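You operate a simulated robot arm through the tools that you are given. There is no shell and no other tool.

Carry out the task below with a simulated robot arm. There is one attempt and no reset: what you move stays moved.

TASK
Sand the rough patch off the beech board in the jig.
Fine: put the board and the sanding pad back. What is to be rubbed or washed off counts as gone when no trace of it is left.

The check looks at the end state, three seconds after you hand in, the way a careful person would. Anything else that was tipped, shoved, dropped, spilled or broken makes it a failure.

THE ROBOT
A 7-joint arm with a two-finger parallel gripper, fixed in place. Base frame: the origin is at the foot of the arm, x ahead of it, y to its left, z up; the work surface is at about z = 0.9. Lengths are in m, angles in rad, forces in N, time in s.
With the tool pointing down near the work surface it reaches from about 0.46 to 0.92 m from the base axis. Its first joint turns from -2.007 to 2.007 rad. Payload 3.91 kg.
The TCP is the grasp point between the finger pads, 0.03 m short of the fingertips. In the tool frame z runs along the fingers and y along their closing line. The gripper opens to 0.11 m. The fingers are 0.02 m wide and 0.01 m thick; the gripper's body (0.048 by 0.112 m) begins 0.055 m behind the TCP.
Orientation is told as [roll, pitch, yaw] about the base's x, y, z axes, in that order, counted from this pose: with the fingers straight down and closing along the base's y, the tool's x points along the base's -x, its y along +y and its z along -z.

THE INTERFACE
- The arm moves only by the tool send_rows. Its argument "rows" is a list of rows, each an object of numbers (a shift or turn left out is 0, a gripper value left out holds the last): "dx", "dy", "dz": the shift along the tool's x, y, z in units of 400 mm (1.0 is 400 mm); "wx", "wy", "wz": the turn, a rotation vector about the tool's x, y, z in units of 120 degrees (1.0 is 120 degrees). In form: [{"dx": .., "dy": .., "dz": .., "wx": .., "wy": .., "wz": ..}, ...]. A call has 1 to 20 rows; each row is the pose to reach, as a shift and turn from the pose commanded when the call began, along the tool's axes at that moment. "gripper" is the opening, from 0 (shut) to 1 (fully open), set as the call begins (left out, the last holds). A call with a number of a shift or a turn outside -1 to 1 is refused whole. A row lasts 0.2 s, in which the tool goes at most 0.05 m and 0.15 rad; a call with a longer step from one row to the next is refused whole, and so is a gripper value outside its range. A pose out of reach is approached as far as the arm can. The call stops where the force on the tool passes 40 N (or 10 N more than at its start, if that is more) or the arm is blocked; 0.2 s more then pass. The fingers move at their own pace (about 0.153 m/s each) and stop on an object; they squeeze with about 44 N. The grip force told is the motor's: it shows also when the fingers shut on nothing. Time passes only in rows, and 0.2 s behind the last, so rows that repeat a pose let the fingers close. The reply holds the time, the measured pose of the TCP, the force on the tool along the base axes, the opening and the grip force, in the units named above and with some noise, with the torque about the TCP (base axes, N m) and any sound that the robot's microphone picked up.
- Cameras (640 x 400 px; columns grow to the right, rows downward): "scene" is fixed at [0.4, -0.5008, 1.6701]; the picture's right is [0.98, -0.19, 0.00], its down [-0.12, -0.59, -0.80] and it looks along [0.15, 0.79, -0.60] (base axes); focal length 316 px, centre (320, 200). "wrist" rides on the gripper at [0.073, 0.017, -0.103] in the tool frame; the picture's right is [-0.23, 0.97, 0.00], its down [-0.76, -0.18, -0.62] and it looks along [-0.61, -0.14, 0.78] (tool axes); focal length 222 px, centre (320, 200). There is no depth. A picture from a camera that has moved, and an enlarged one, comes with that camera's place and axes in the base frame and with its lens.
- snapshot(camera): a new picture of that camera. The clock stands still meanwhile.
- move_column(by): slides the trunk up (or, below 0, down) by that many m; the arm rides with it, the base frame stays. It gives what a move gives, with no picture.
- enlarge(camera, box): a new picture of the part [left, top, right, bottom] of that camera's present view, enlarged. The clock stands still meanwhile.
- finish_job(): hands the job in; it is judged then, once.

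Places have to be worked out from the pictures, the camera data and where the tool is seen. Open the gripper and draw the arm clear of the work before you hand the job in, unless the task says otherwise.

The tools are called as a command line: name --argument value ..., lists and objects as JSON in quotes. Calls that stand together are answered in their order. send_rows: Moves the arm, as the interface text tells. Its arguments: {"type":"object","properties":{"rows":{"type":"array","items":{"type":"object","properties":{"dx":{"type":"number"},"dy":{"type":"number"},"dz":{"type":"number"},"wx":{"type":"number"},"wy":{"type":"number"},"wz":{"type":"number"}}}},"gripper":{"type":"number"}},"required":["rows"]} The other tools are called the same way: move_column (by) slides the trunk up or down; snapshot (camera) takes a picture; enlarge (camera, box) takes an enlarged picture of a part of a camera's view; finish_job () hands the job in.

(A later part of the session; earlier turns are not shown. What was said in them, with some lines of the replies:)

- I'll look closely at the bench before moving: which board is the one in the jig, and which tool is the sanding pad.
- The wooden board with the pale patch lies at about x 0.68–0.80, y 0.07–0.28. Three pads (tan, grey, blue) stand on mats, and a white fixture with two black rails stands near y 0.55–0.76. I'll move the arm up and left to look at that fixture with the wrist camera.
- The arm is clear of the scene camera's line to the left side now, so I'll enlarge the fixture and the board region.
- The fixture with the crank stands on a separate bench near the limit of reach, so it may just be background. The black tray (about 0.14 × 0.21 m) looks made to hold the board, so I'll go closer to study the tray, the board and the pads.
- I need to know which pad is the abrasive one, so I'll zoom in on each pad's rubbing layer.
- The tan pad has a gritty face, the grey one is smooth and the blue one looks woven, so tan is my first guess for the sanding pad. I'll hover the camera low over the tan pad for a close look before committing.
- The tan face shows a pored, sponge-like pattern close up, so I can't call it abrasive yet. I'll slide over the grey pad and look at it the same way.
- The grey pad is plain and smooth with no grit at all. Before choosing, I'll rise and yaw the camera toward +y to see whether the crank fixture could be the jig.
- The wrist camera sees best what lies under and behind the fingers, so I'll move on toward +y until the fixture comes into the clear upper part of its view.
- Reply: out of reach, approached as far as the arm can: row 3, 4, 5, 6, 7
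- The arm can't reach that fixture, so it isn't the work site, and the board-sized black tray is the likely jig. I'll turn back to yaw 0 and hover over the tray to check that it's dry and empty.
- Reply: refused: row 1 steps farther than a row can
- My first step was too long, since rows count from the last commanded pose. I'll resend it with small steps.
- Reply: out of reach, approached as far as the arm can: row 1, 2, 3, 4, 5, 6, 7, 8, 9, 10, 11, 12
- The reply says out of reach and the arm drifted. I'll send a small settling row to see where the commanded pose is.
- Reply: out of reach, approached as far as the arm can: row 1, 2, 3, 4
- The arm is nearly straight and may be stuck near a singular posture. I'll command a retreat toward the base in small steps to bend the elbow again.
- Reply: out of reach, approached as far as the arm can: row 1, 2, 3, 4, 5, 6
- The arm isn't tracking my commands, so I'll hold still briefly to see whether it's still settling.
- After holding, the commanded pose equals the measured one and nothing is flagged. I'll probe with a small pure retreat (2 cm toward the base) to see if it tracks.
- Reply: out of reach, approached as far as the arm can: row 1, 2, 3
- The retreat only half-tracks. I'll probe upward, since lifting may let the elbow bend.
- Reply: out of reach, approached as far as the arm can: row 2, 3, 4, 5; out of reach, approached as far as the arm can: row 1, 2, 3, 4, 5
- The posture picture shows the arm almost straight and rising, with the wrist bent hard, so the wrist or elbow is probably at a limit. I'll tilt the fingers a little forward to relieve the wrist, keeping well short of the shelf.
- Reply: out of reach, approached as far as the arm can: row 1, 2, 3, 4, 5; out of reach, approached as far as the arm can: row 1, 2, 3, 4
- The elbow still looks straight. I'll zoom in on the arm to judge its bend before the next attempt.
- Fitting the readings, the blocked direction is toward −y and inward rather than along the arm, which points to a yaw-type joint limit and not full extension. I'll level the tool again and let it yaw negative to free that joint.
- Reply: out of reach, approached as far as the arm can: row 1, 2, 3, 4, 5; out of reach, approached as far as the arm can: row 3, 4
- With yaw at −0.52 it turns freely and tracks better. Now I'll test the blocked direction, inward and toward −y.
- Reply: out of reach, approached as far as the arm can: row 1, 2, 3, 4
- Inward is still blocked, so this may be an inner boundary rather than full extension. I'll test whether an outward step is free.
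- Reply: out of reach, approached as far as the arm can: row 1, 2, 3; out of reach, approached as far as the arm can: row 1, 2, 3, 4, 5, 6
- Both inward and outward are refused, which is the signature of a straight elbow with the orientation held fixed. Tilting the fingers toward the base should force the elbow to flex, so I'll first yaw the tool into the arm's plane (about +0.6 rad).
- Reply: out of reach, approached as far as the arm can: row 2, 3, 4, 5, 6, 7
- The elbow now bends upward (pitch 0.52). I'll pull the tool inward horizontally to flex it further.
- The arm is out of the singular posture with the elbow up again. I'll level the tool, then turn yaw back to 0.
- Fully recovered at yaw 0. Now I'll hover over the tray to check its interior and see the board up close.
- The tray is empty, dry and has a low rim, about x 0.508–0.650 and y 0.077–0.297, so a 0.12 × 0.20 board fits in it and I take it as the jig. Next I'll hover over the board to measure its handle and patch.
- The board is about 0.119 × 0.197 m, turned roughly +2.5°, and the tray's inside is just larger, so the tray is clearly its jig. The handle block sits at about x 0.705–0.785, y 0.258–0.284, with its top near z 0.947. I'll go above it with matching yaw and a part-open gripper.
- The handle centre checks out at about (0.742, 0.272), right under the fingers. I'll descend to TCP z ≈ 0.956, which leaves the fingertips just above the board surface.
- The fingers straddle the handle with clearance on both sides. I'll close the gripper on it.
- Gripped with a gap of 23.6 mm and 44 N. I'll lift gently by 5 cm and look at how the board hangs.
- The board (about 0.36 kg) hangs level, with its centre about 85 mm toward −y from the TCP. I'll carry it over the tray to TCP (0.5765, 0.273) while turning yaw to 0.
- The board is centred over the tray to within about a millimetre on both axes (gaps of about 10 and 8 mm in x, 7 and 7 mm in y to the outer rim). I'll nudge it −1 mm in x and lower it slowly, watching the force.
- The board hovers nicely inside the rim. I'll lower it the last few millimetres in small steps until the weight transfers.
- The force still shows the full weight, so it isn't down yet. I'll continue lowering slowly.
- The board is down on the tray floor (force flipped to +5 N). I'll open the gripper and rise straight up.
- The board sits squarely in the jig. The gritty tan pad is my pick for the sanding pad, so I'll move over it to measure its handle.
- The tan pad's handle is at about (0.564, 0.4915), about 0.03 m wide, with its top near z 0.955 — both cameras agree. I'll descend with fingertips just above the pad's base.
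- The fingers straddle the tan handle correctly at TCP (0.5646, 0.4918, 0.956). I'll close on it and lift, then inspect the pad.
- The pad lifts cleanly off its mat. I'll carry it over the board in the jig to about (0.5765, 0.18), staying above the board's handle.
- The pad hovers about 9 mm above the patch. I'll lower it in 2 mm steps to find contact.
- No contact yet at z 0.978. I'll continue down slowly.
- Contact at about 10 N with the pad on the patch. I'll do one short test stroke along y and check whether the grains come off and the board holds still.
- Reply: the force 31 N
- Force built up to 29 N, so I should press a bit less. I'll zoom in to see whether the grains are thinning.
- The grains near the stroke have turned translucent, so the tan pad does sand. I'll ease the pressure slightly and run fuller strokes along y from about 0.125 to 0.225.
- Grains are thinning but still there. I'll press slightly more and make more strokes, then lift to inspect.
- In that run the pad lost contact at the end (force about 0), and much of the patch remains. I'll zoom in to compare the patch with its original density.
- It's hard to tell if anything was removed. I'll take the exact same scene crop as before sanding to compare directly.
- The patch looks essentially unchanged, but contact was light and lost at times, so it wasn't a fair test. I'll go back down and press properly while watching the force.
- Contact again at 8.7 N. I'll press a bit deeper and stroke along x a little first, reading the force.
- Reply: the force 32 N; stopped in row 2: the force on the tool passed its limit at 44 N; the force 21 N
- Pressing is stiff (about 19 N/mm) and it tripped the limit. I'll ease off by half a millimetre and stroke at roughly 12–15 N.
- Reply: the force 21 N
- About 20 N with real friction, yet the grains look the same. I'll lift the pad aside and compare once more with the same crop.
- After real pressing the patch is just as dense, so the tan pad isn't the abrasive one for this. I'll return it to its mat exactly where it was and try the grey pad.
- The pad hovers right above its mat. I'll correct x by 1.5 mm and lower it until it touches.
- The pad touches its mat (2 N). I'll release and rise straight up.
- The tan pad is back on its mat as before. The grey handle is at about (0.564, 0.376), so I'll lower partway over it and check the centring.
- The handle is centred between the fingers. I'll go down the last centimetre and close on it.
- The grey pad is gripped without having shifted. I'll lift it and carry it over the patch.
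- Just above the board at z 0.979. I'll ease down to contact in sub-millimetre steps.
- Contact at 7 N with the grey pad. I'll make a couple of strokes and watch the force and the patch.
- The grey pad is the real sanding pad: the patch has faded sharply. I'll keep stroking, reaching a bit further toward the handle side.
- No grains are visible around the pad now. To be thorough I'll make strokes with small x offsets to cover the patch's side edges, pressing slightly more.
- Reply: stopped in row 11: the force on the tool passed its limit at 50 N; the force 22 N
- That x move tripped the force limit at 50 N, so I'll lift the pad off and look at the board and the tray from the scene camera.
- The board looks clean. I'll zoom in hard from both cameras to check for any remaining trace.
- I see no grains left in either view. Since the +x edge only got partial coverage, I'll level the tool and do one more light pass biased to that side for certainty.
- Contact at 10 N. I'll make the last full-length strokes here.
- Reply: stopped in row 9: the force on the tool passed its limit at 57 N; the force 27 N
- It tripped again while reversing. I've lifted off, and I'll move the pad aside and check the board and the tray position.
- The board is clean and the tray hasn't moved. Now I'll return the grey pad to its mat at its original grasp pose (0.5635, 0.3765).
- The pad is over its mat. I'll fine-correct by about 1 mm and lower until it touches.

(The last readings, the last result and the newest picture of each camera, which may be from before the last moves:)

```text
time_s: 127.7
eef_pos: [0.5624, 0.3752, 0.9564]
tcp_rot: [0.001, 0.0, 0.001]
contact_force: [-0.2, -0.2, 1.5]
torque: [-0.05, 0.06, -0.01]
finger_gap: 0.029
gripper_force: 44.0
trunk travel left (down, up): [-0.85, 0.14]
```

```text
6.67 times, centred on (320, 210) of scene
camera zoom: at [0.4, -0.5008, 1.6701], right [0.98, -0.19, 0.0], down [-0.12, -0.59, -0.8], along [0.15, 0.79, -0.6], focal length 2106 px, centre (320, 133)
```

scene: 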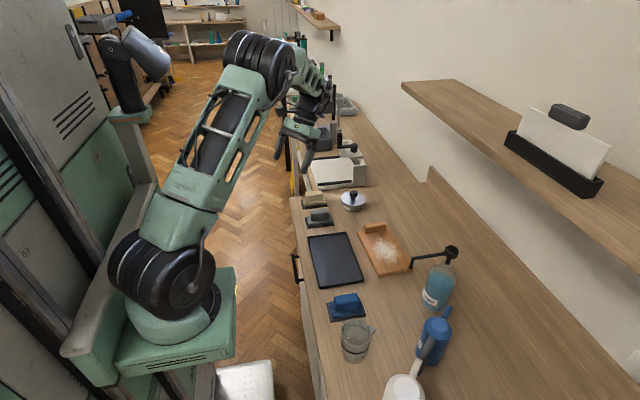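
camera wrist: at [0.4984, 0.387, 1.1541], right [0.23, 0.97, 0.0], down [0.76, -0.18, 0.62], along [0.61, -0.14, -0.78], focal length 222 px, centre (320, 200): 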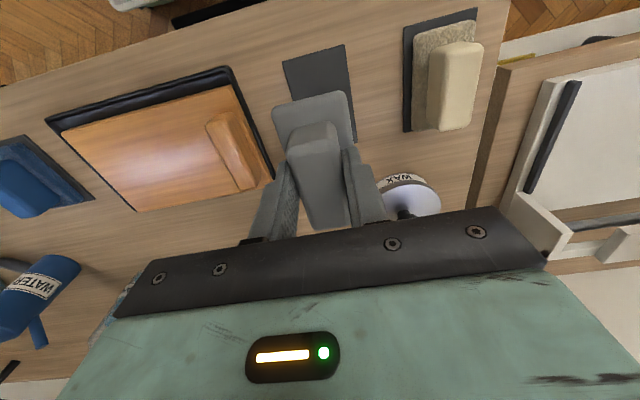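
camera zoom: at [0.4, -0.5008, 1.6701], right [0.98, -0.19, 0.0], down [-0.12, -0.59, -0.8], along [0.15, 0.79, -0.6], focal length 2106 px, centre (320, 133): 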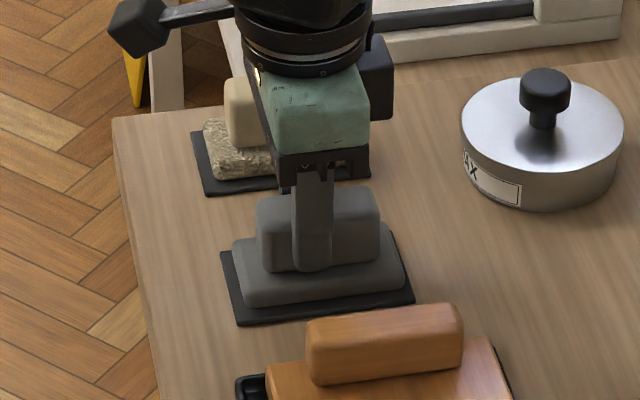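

The pad sits on its mat within about 1 mm of where it was. I'll release and rise.

send_rows --rows '[{"dz": 0.0}, {"dz": 0.0}, {"dz": 0.0}]' --gripper 0.55

send_rows --rows '[{"dz": -0.05}, {"dz": -0.12}, {"dz": -0.19}, {"dz": -0.25}, {"dz": -0.25}]'

send_rows --rows '[{"dx": -0.02, "dy": -0.09}, {"dx": -0.03, "dy": -0.18}, {"dx": -0.04, "dy": -0.25}, {"dx": -0.04, "dy": -0.25}]'

snapshot --camera "wrist"

enlarge --camera "wrist" --box '[110, 20, 390, 200]'

enlarge --camera "scene" --box '[290, 170, 350, 230]'

```text
time_s: 128.5
eef_pos: [0.5634, 0.3758, 0.9566]
tcp_rot: [-0.001, -0.001, -0.001]
contact_force: [0.5, -0.3, -0.4]
torque: [0.01, 0.01, -0.02]
finger_gap: 0.0605
gripper_force: 0.0
trunk travel left (down, up): [-0.85, 0.14]
```

```text
time_s: 129.7
eef_pos: [0.5644, 0.3761, 1.0563]
tcp_rot: [0.001, -0.001, -0.001]
contact_force: [0.6, 0.3, -0.2]
torque: [-0.04, 0.02, -0.01]
finger_gap: 0.0603
gripper_force: 0.2
trunk travel left (down, up): [-0.85, 0.14]
```

```text
time_s: 130.7
eef_pos: [0.5798, 0.2738, 1.0558]
tcp_rot: [0.002, -0.003, 0.0]
contact_force: [0.1, -0.5, 0.2]
torque: [0.01, -0.01, 0.02]
finger_gap: 0.0604
gripper_force: 0.0
trunk travel left (down, up): [-0.85, 0.14]
```

```text
taken
camera wrist: at [0.5063, 0.291, 1.1593], right [0.23, 0.97, 0.0], down [0.76, -0.18, 0.62], along [0.61, -0.14, -0.78], focal length 222 px, centre (320, 200)
```

wrist: 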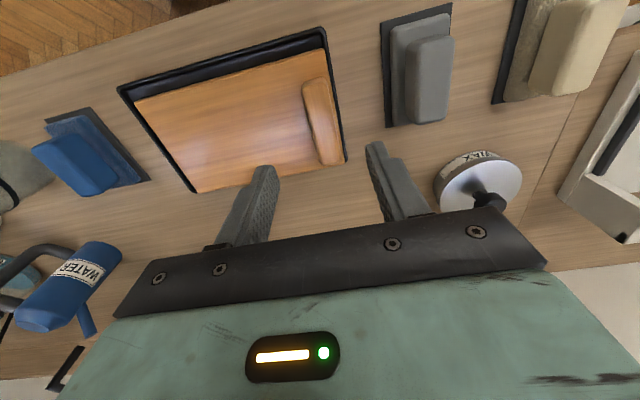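

```text
2.22 times, centred on (250, 110) of wrist
camera zoom: at [0.5063, 0.291, 1.1593], right [0.23, 0.97, 0.0], down [0.76, -0.18, 0.62], along [0.61, -0.14, -0.78], focal length 494 px, centre (476, 400)
```

zoom: 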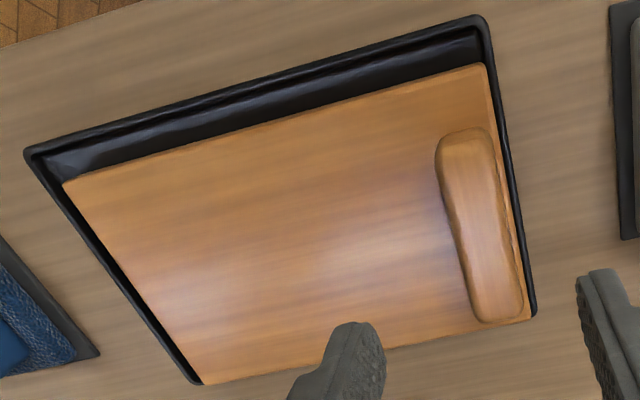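

```text
6.67 times, centred on (320, 200) of scene
camera zoom: at [0.4, -0.5008, 1.6701], right [0.98, -0.19, 0.0], down [-0.12, -0.59, -0.8], along [0.15, 0.79, -0.6], focal length 2106 px, centre (320, 200)
```

zoom: 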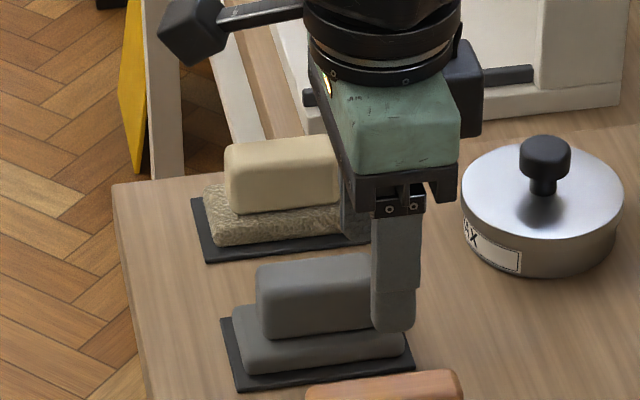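

The board is spotless from this angle as well, and the pad is back. The board handle is now at about (0.584, 0.276) with yaw about 0, so I'll descend around it to regrasp.

send_rows --rows '[{"dx": -0.0105, "dy": 0.006, "dz": 0.06}, {"dx": -0.0105, "dy": 0.006, "dz": 0.12}, {"dx": -0.0105, "dy": 0.006, "dz": 0.17}, {"dx": -0.0105, "dy": 0.006, "dz": 0.2}, {"dx": -0.0105, "dy": 0.006, "dz": 0.2}]'

enlarge --camera "wrist" --box '[210, 60, 430, 240]'

enlarge --camera "scene" --box '[310, 190, 380, 260]'

```text
time_s: 131.9
eef_pos: [0.584, 0.2785, 0.9768]
tcp_rot: [0.001, -0.003, -0.002]
contact_force: [0.1, -0.4, -0.4]
torque: [-0.01, -0.01, -0.01]
finger_gap: 0.0605
gripper_force: 0.1
trunk travel left (down, up): [-0.85, 0.14]
```

```text
2.22 times, centred on (320, 150) of wrist
camera zoom: at [0.5102, 0.2957, 1.0799], right [0.23, 0.97, 0.0], down [0.76, -0.18, 0.62], along [0.61, -0.14, -0.78], focal length 494 px, centre (320, 311)
```

zoom: 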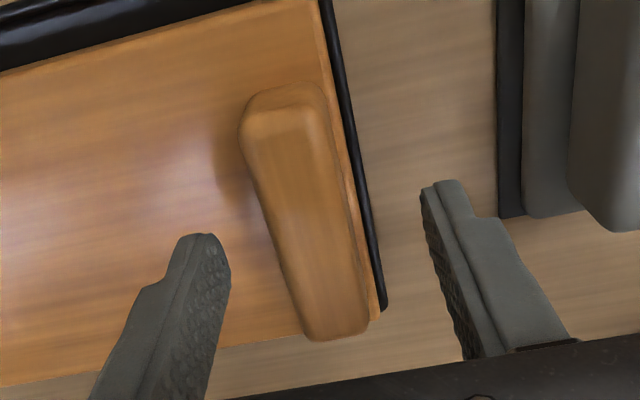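

```text
5.71 times, centred on (345, 225) of scene
camera zoom: at [0.4, -0.5008, 1.6701], right [0.98, -0.19, 0.0], down [-0.12, -0.59, -0.8], along [0.15, 0.79, -0.6], focal length 1805 px, centre (177, 57)
```

zoom: 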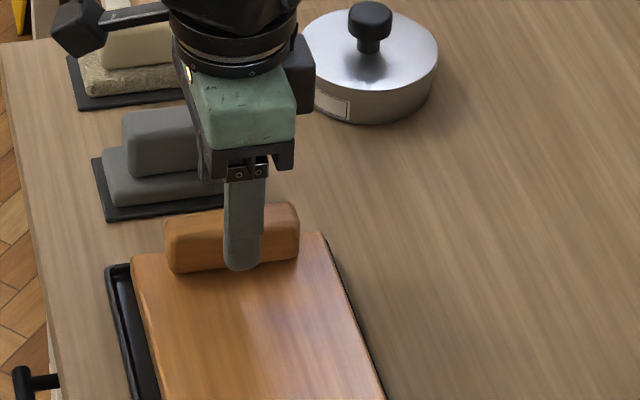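

The fingers straddle the handle well. I'll shift 1 mm toward −y, go down the last 1.6 cm and close.

send_rows --rows '[{"dy": -0.003, "dz": 0.012}, {"dy": -0.003, "dz": 0.024}, {"dy": -0.003, "dz": 0.036}, {"dy": -0.003, "dz": 0.04}, {"dy": -0.003, "dz": 0.04}]'

send_rows --rows '[{"dz": 0.0}, {"dz": 0.0}, {"dz": 0.0}, {"dz": 0.0}]' --gripper 0

```text
time_s: 133.1
eef_pos: [0.5843, 0.278, 0.9612]
tcp_rot: [0.0, -0.002, -0.001]
contact_force: [0.4, 0.3, -0.4]
torque: [0.03, -0.02, 0.01]
finger_gap: 0.0605
gripper_force: 0.0
trunk travel left (down, up): [-0.85, 0.14]
```

```text
time_s: 134.1
eef_pos: [0.584, 0.2756, 0.9608]
tcp_rot: [0.0, -0.002, -0.002]
contact_force: [-1.0, -8.9, 1.9]
torque: [-0.21, 0.17, 0.1]
finger_gap: 0.0236
gripper_force: 44.4
trunk travel left (down, up): [-0.85, 0.14]
```

Gripped (gap 23.6 mm), with a light sideways load from the rim. I'll lift slowly.

send_rows --rows '[{"dz": -0.01, "dy": -0.002}, {"dz": -0.025, "dy": -0.004}, {"dz": -0.05, "dy": -0.004}, {"dz": -0.08, "dy": -0.004}, {"dz": -0.11, "dy": -0.004}, {"dz": -0.13, "dy": -0.004}, {"dz": -0.13, "dy": -0.004}]'

enlarge --camera "scene" --box '[295, 190, 385, 300]'

snapshot --camera "wrist"

```text
time_s: 135.7
eef_pos: [0.5837, 0.275, 1.0122]
tcp_rot: [0.001, -0.002, -0.001]
contact_force: [-0.7, 0.5, -2.6]
torque: [0.23, 0.04, -0.02]
finger_gap: 0.0233
gripper_force: 44.2
trunk travel left (down, up): [-0.85, 0.14]
```

```text
3.64 times, centred on (340, 245) of scene
camera zoom: at [0.4, -0.5008, 1.6701], right [0.98, -0.19, 0.0], down [-0.12, -0.59, -0.8], along [0.15, 0.79, -0.6], focal length 1149 px, centre (247, 36)
```

zoom: 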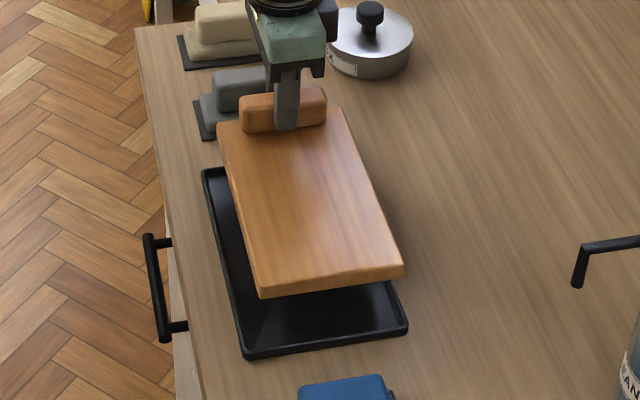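

```text
taken
camera wrist: at [0.5102, 0.2918, 1.1165], right [0.23, 0.97, 0.0], down [0.76, -0.18, 0.62], along [0.61, -0.14, -0.78], focal length 222 px, centre (320, 200)
```

wrist: 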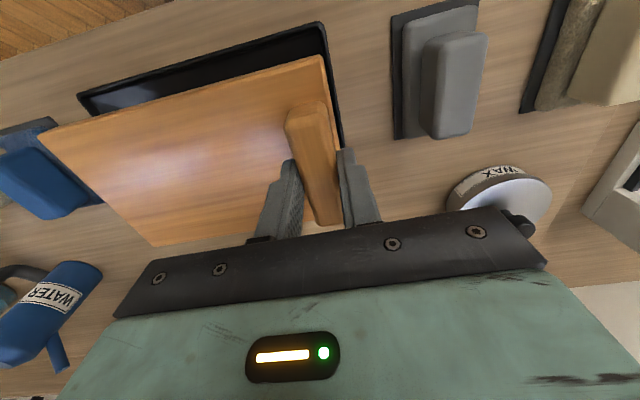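

The board is up and hangs level, and the tray stayed put. I'll carry it back to TCP (0.7437, 0.2728) with yaw 0.04, which puts its centre at the original spot.

send_rows --rows '[{"dx": -0.06, "dy": -0.001, "wz": -0.003}, {"dx": -0.14, "dy": -0.002, "wz": -0.007}, {"dx": -0.22, "dy": -0.003, "wz": -0.011}, {"dx": -0.3, "dy": -0.004, "wz": -0.015}, {"dx": -0.37, "dy": -0.005, "wz": -0.019}, {"dx": -0.4, "dy": -0.0055, "wz": -0.019}, {"dx": -0.4, "dy": -0.0055, "wz": -0.019}]'

send_rows --rows '[{"dz": 0.03}, {"dz": 0.06}, {"dz": 0.09}, {"dz": 0.11}, {"dz": 0.12}, {"dz": 0.12}]'

enlarge --camera "scene" --box '[355, 215, 415, 280]'

enlarge --camera "scene" --box '[340, 190, 430, 280]'

```text
time_s: 137.3
eef_pos: [0.7451, 0.2722, 1.0131]
tcp_rot: [-0.001, 0.0, 0.037]
contact_force: [-0.2, 0.5, -4.2]
torque: [0.21, 0.01, -0.01]
finger_gap: 0.0234
gripper_force: 44.2
trunk travel left (down, up): [-0.85, 0.14]
```

```text
time_s: 138.7
eef_pos: [0.7433, 0.273, 0.9653]
tcp_rot: [-0.001, -0.002, 0.038]
contact_force: [0.1, 0.1, -3.0]
torque: [0.23, 0.05, 0.03]
finger_gap: 0.0233
gripper_force: 43.8
trunk travel left (down, up): [-0.85, 0.14]
```

```text
6.15 times, centred on (385, 248) of scene
camera zoom: at [0.4, -0.5008, 1.6701], right [0.98, -0.19, 0.0], down [-0.12, -0.59, -0.8], along [0.15, 0.79, -0.6], focal length 1944 px, centre (-80, -92)
```

zoom: 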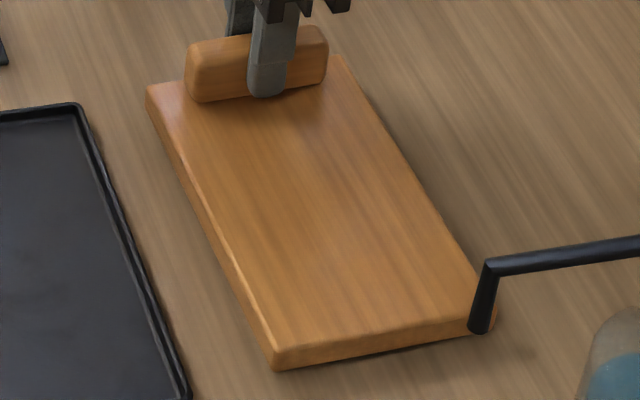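

```text
4.44 times, centred on (385, 235) of scene
camera zoom: at [0.4, -0.5008, 1.6701], right [0.98, -0.19, 0.0], down [-0.12, -0.59, -0.8], along [0.15, 0.79, -0.6], focal length 1404 px, centre (31, 44)
```

zoom: 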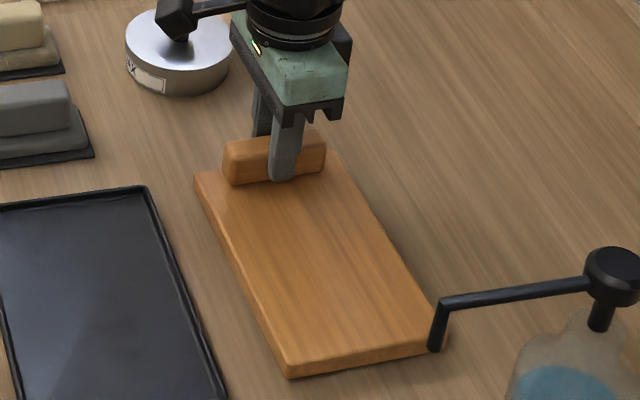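

Comparing with the very first crop, the board needs about +1.3 mm in x and −1.5 mm in y to match. I'll apply that and lower it to just above contact.

send_rows --rows '[{"dx": -0.0033, "dy": -0.0038, "dz": 0.004}, {"dx": -0.0033, "dy": -0.0038, "dz": 0.009}, {"dx": -0.0033, "dy": -0.0038, "dz": 0.014}, {"dx": -0.0033, "dy": -0.0038, "dz": 0.016}, {"dx": -0.0033, "dy": -0.0038, "dz": 0.016}]'

enlarge --camera "scene" --box '[355, 215, 415, 280]'

```text
time_s: 139.9
eef_pos: [0.745, 0.2716, 0.9587]
tcp_rot: [-0.001, -0.002, 0.039]
contact_force: [-0.3, -0.9, -2.6]
torque: [0.21, 0.0, 0.0]
finger_gap: 0.0239
gripper_force: 43.8
trunk travel left (down, up): [-0.85, 0.14]
```

```text
6.15 times, centred on (385, 248) of scene
camera zoom: at [0.4, -0.5008, 1.6701], right [0.98, -0.19, 0.0], down [-0.12, -0.59, -0.8], along [0.15, 0.79, -0.6], focal length 1944 px, centre (-80, -92)
```

zoom: 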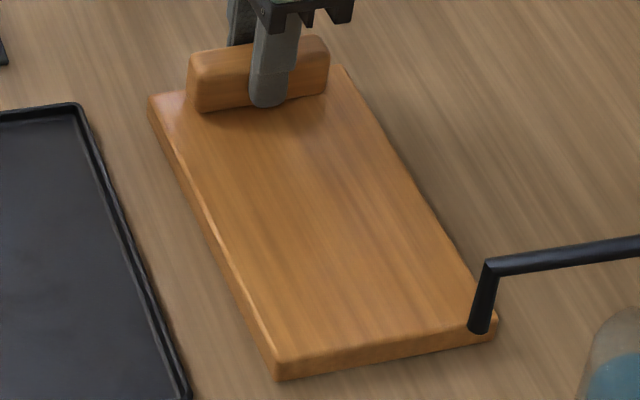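

This matches the original corner positions, with about 2 mm left to go. I'll lower it to contact.

send_rows --rows '[{"dz": 0.0015}, {"dz": 0.003}, {"dz": 0.0045}, {"dz": 0.0045}]'

```text
time_s: 140.9
eef_pos: [0.7448, 0.2713, 0.9571]
tcp_rot: [0.0, -0.001, 0.039]
contact_force: [-0.4, 1.2, -0.4]
torque: [-0.34, 0.18, 0.04]
finger_gap: 0.0234
gripper_force: 43.8
trunk travel left (down, up): [-0.85, 0.14]
```

The weight has begun to transfer to the bench. I'll lower one more half millimetre, then release.

send_rows --rows '[{"dz": 0.001}, {"dz": 0.0015}, {"dz": 0.0015}]'

send_rows --rows '[{"dz": 0.0}, {"dz": 0.0}, {"dz": 0.0}]' --gripper 0.55

enlarge --camera "scene" --box '[355, 215, 415, 280]'

```text
time_s: 141.7
eef_pos: [0.7456, 0.2726, 0.9577]
tcp_rot: [0.002, 0.0, 0.038]
contact_force: [1.4, -1.4, 1.7]
torque: [-0.07, 0.25, -0.01]
finger_gap: 0.0236
gripper_force: 43.8
trunk travel left (down, up): [-0.85, 0.14]
```

```text
time_s: 142.5
eef_pos: [0.7452, 0.2727, 0.9576]
tcp_rot: [0.001, -0.001, 0.039]
contact_force: [-1.1, -0.2, -0.2]
torque: [0.0, 0.02, -0.01]
finger_gap: 0.0607
gripper_force: 0.0
trunk travel left (down, up): [-0.85, 0.14]
```

```text
6.15 times, centred on (385, 248) of scene
camera zoom: at [0.4, -0.5008, 1.6701], right [0.98, -0.19, 0.0], down [-0.12, -0.59, -0.8], along [0.15, 0.79, -0.6], focal length 1944 px, centre (-80, -92)
```

zoom: 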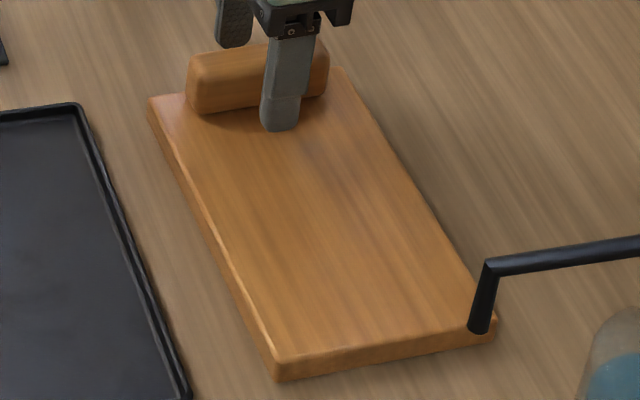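

The board is back within about 3 mm of its original spot. I'll rise straight up and inspect the board from above with the wrist camera.

send_rows --rows '[{"dz": -0.04}, {"dz": -0.1}, {"dz": -0.17}, {"dz": -0.25}, {"dz": -0.25}]'

send_rows --rows '[{"dy": -0.06, "wz": 0.01}, {"dy": -0.13, "wz": 0.019}, {"dy": -0.18, "wz": 0.019}, {"dy": -0.18, "wz": 0.019}]'

snapshot --camera "wrist"

enlarge --camera "wrist" --box '[180, 10, 440, 182]'

snapshot --camera "scene"

```text
time_s: 143.7
eef_pos: [0.7456, 0.2692, 1.0562]
tcp_rot: [0.001, -0.003, 0.039]
contact_force: [-0.2, -0.7, 0.6]
torque: [-0.04, 0.01, -0.01]
finger_gap: 0.0603
gripper_force: 0.0
trunk travel left (down, up): [-0.85, 0.14]
```

```text
time_s: 144.7
eef_pos: [0.7471, 0.1985, 1.0553]
tcp_rot: [0.0, -0.002, 0.001]
contact_force: [1.5, -0.7, -0.5]
torque: [0.01, -0.02, -0.01]
finger_gap: 0.0607
gripper_force: 0.1
trunk travel left (down, up): [-0.85, 0.14]
```

```text
taken
camera wrist: at [0.6736, 0.2152, 1.1586], right [0.23, 0.97, 0.0], down [0.76, -0.18, 0.62], along [0.61, -0.14, -0.78], focal length 222 px, centre (320, 200)
```

wrist: 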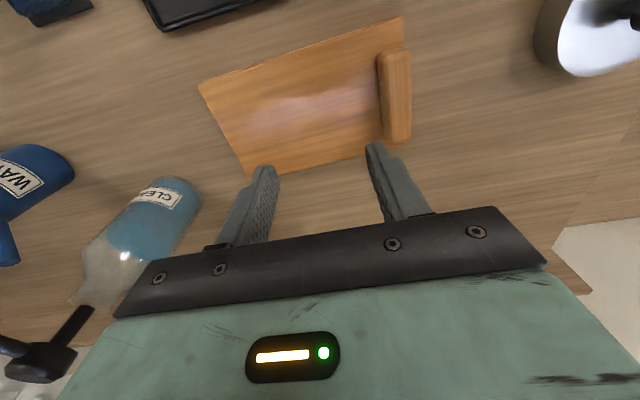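

```text
2.33 times, centred on (310, 96) of wrist
camera zoom: at [0.6736, 0.2152, 1.1586], right [0.23, 0.97, 0.0], down [0.76, -0.18, 0.62], along [0.61, -0.14, -0.78], focal length 517 px, centre (343, 442)
```

zoom: 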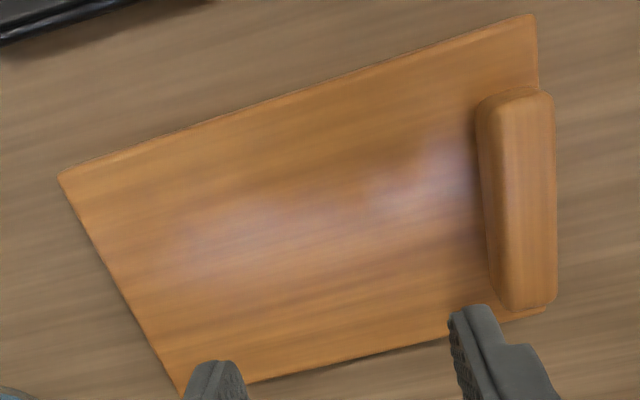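

```text
taken
```

scene: 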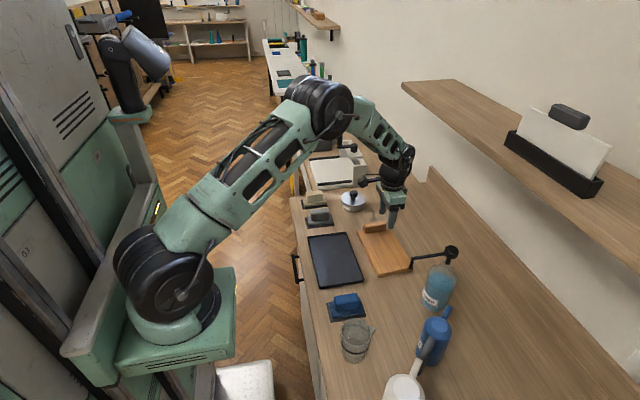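

The board looks clean. I'll zoom closer on the former patch area and check the whole scene for anything disturbed.

enlarge --camera "wrist" --box '[230, 60, 400, 165]'

enlarge --camera "scene" --box '[355, 215, 415, 280]'

enlarge --camera "scene" --box '[290, 180, 480, 300]'

```text
3.76 times, centred on (315, 112) of wrist
camera zoom: at [0.6736, 0.2152, 1.1586], right [0.23, 0.97, 0.0], down [0.76, -0.18, 0.62], along [0.61, -0.14, -0.78], focal length 836 px, centre (339, 529)
```

zoom: 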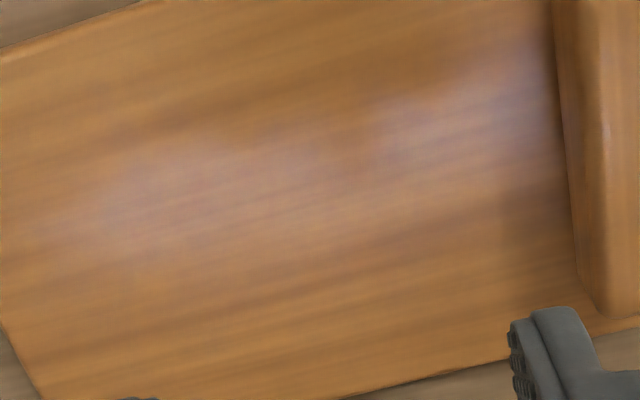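

```text
6.15 times, centred on (385, 248) of scene
camera zoom: at [0.4, -0.5008, 1.6701], right [0.98, -0.19, 0.0], down [-0.12, -0.59, -0.8], along [0.15, 0.79, -0.6], focal length 1944 px, centre (-80, -92)
```

zoom: 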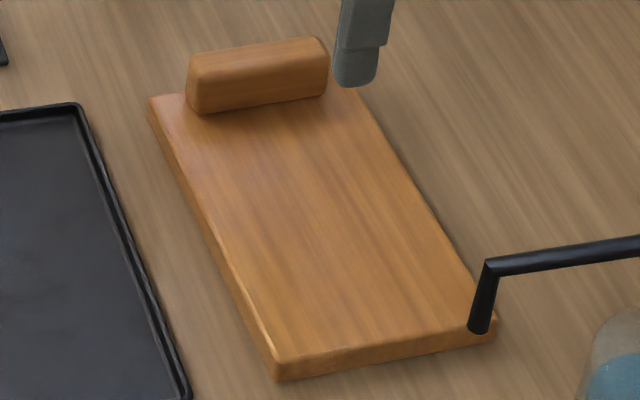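

```text
3.33 times, centred on (385, 240) of scene
camera zoom: at [0.4, -0.5008, 1.6701], right [0.98, -0.19, 0.0], down [-0.12, -0.59, -0.8], along [0.15, 0.79, -0.6], focal length 1053 px, centre (103, 67)
```

zoom: 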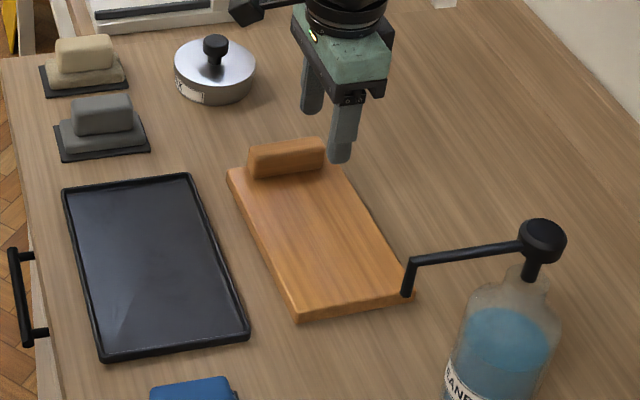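

No trace remains, and the tray, pads, tin and bottles all stand where they were. I'll retreat up and back to the starting pose with the gripper open and take a last look from another angle.

send_rows --rows '[{"dz": -0.06, "dx": 0.03}, {"dz": -0.12, "dx": 0.08, "dy": 0.02}, {"dz": -0.18, "dx": 0.14, "dy": 0.04}, {"dz": -0.24, "dx": 0.2, "dy": 0.06}, {"dz": -0.3, "dx": 0.26, "dy": 0.08}, {"dz": -0.318, "dx": 0.3125, "dy": 0.098}, {"dz": -0.318, "dx": 0.3125, "dy": 0.098}]' --gripper 1

snapshot --camera "wrist"

enlarge --camera "wrist" --box '[220, 100, 390, 205]'

snapshot --camera "scene"

enlarge --camera "scene" --box '[280, 160, 480, 285]'

```text
time_s: 146.3
eef_pos: [0.6225, 0.2372, 1.1823]
tcp_rot: [-0.001, -0.001, 0.001]
contact_force: [1.1, -0.2, 0.1]
torque: [0.02, 0.0, 0.03]
finger_gap: 0.11
gripper_force: 0.1
trunk travel left (down, up): [-0.85, 0.14]
```

```text
taken
camera wrist: at [0.5478, 0.2552, 1.2858], right [0.23, 0.97, 0.0], down [0.76, -0.18, 0.62], along [0.61, -0.14, -0.78], focal length 222 px, centre (320, 200)
```

wrist: 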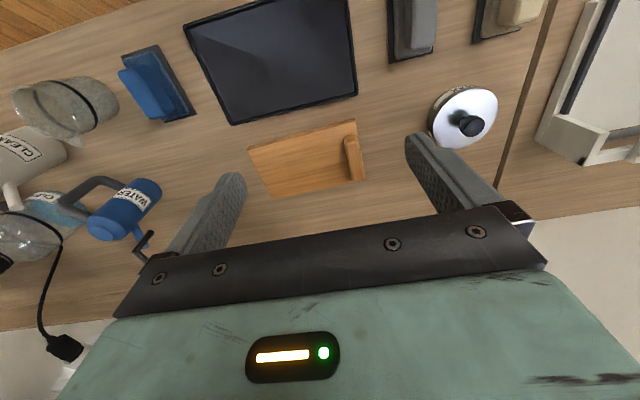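

```text
3.76 times, centred on (305, 152) of wrist
camera zoom: at [0.5478, 0.2552, 1.2858], right [0.23, 0.97, 0.0], down [0.76, -0.18, 0.62], along [0.61, -0.14, -0.78], focal length 836 px, centre (376, 379)
```

zoom: 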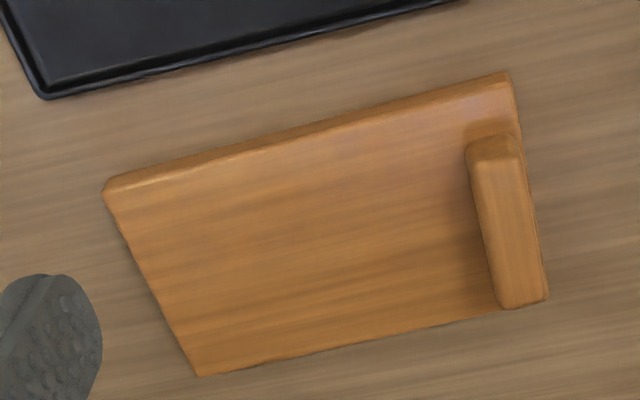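

```text
taken
```

scene: 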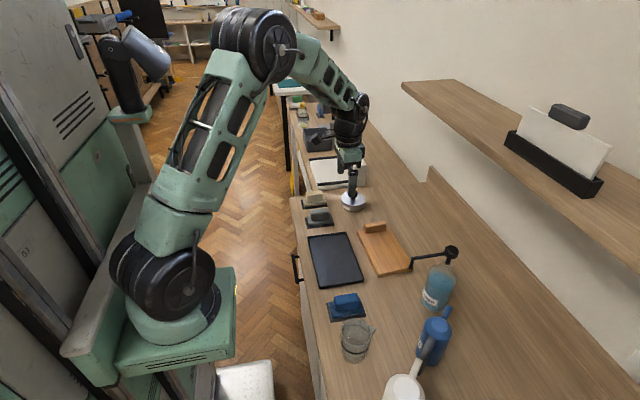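

```text
3.20 times, centred on (380, 222) of scene
camera zoom: at [0.4, -0.5008, 1.6701], right [0.98, -0.19, 0.0], down [-0.12, -0.59, -0.8], along [0.15, 0.79, -0.6], focal length 1011 px, centre (128, 128)
```

zoom: 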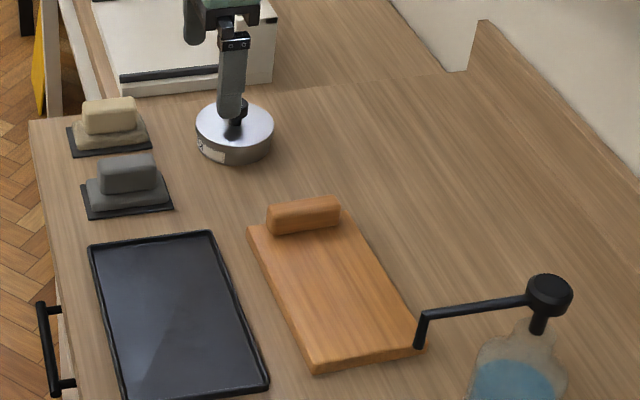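

From the starting pose the view matches the first picture: the board is back and clean with no trace in glint-free light, both handled pads are on their mats, and nothing else moved. The gripper is open and clear, so I'm handing in.

finish_job

```text
The job is handed in.
```

The rough patch is sanded off the beech board. The board and the sanding pad are back in place, and I've handed the job in. In the last close-ups I could see no grains on the board from either camera, including a view with no glare.

- **Jig:** I took the black tray to be the jig because the board fits it closely. I sanded the board there and then carried it back. It now sits within about 3 mm of where it started.
- **Pads:** I tried the tan pad first, but it had no effect on the patch. I put it back on its mat and used the grey pad, which removed the patch. Both pads are within about 1–2 mm of their original spots.
- **Problems on the way:** While looking around, the arm got stuck fully stretched out, and I had to work it free. The sanding strokes also tripped the force limit three times, at up to 57 N. None of this moved the tray or anything else I could see in the pictures.

The gripper is open and the arm is back at its starting pose.
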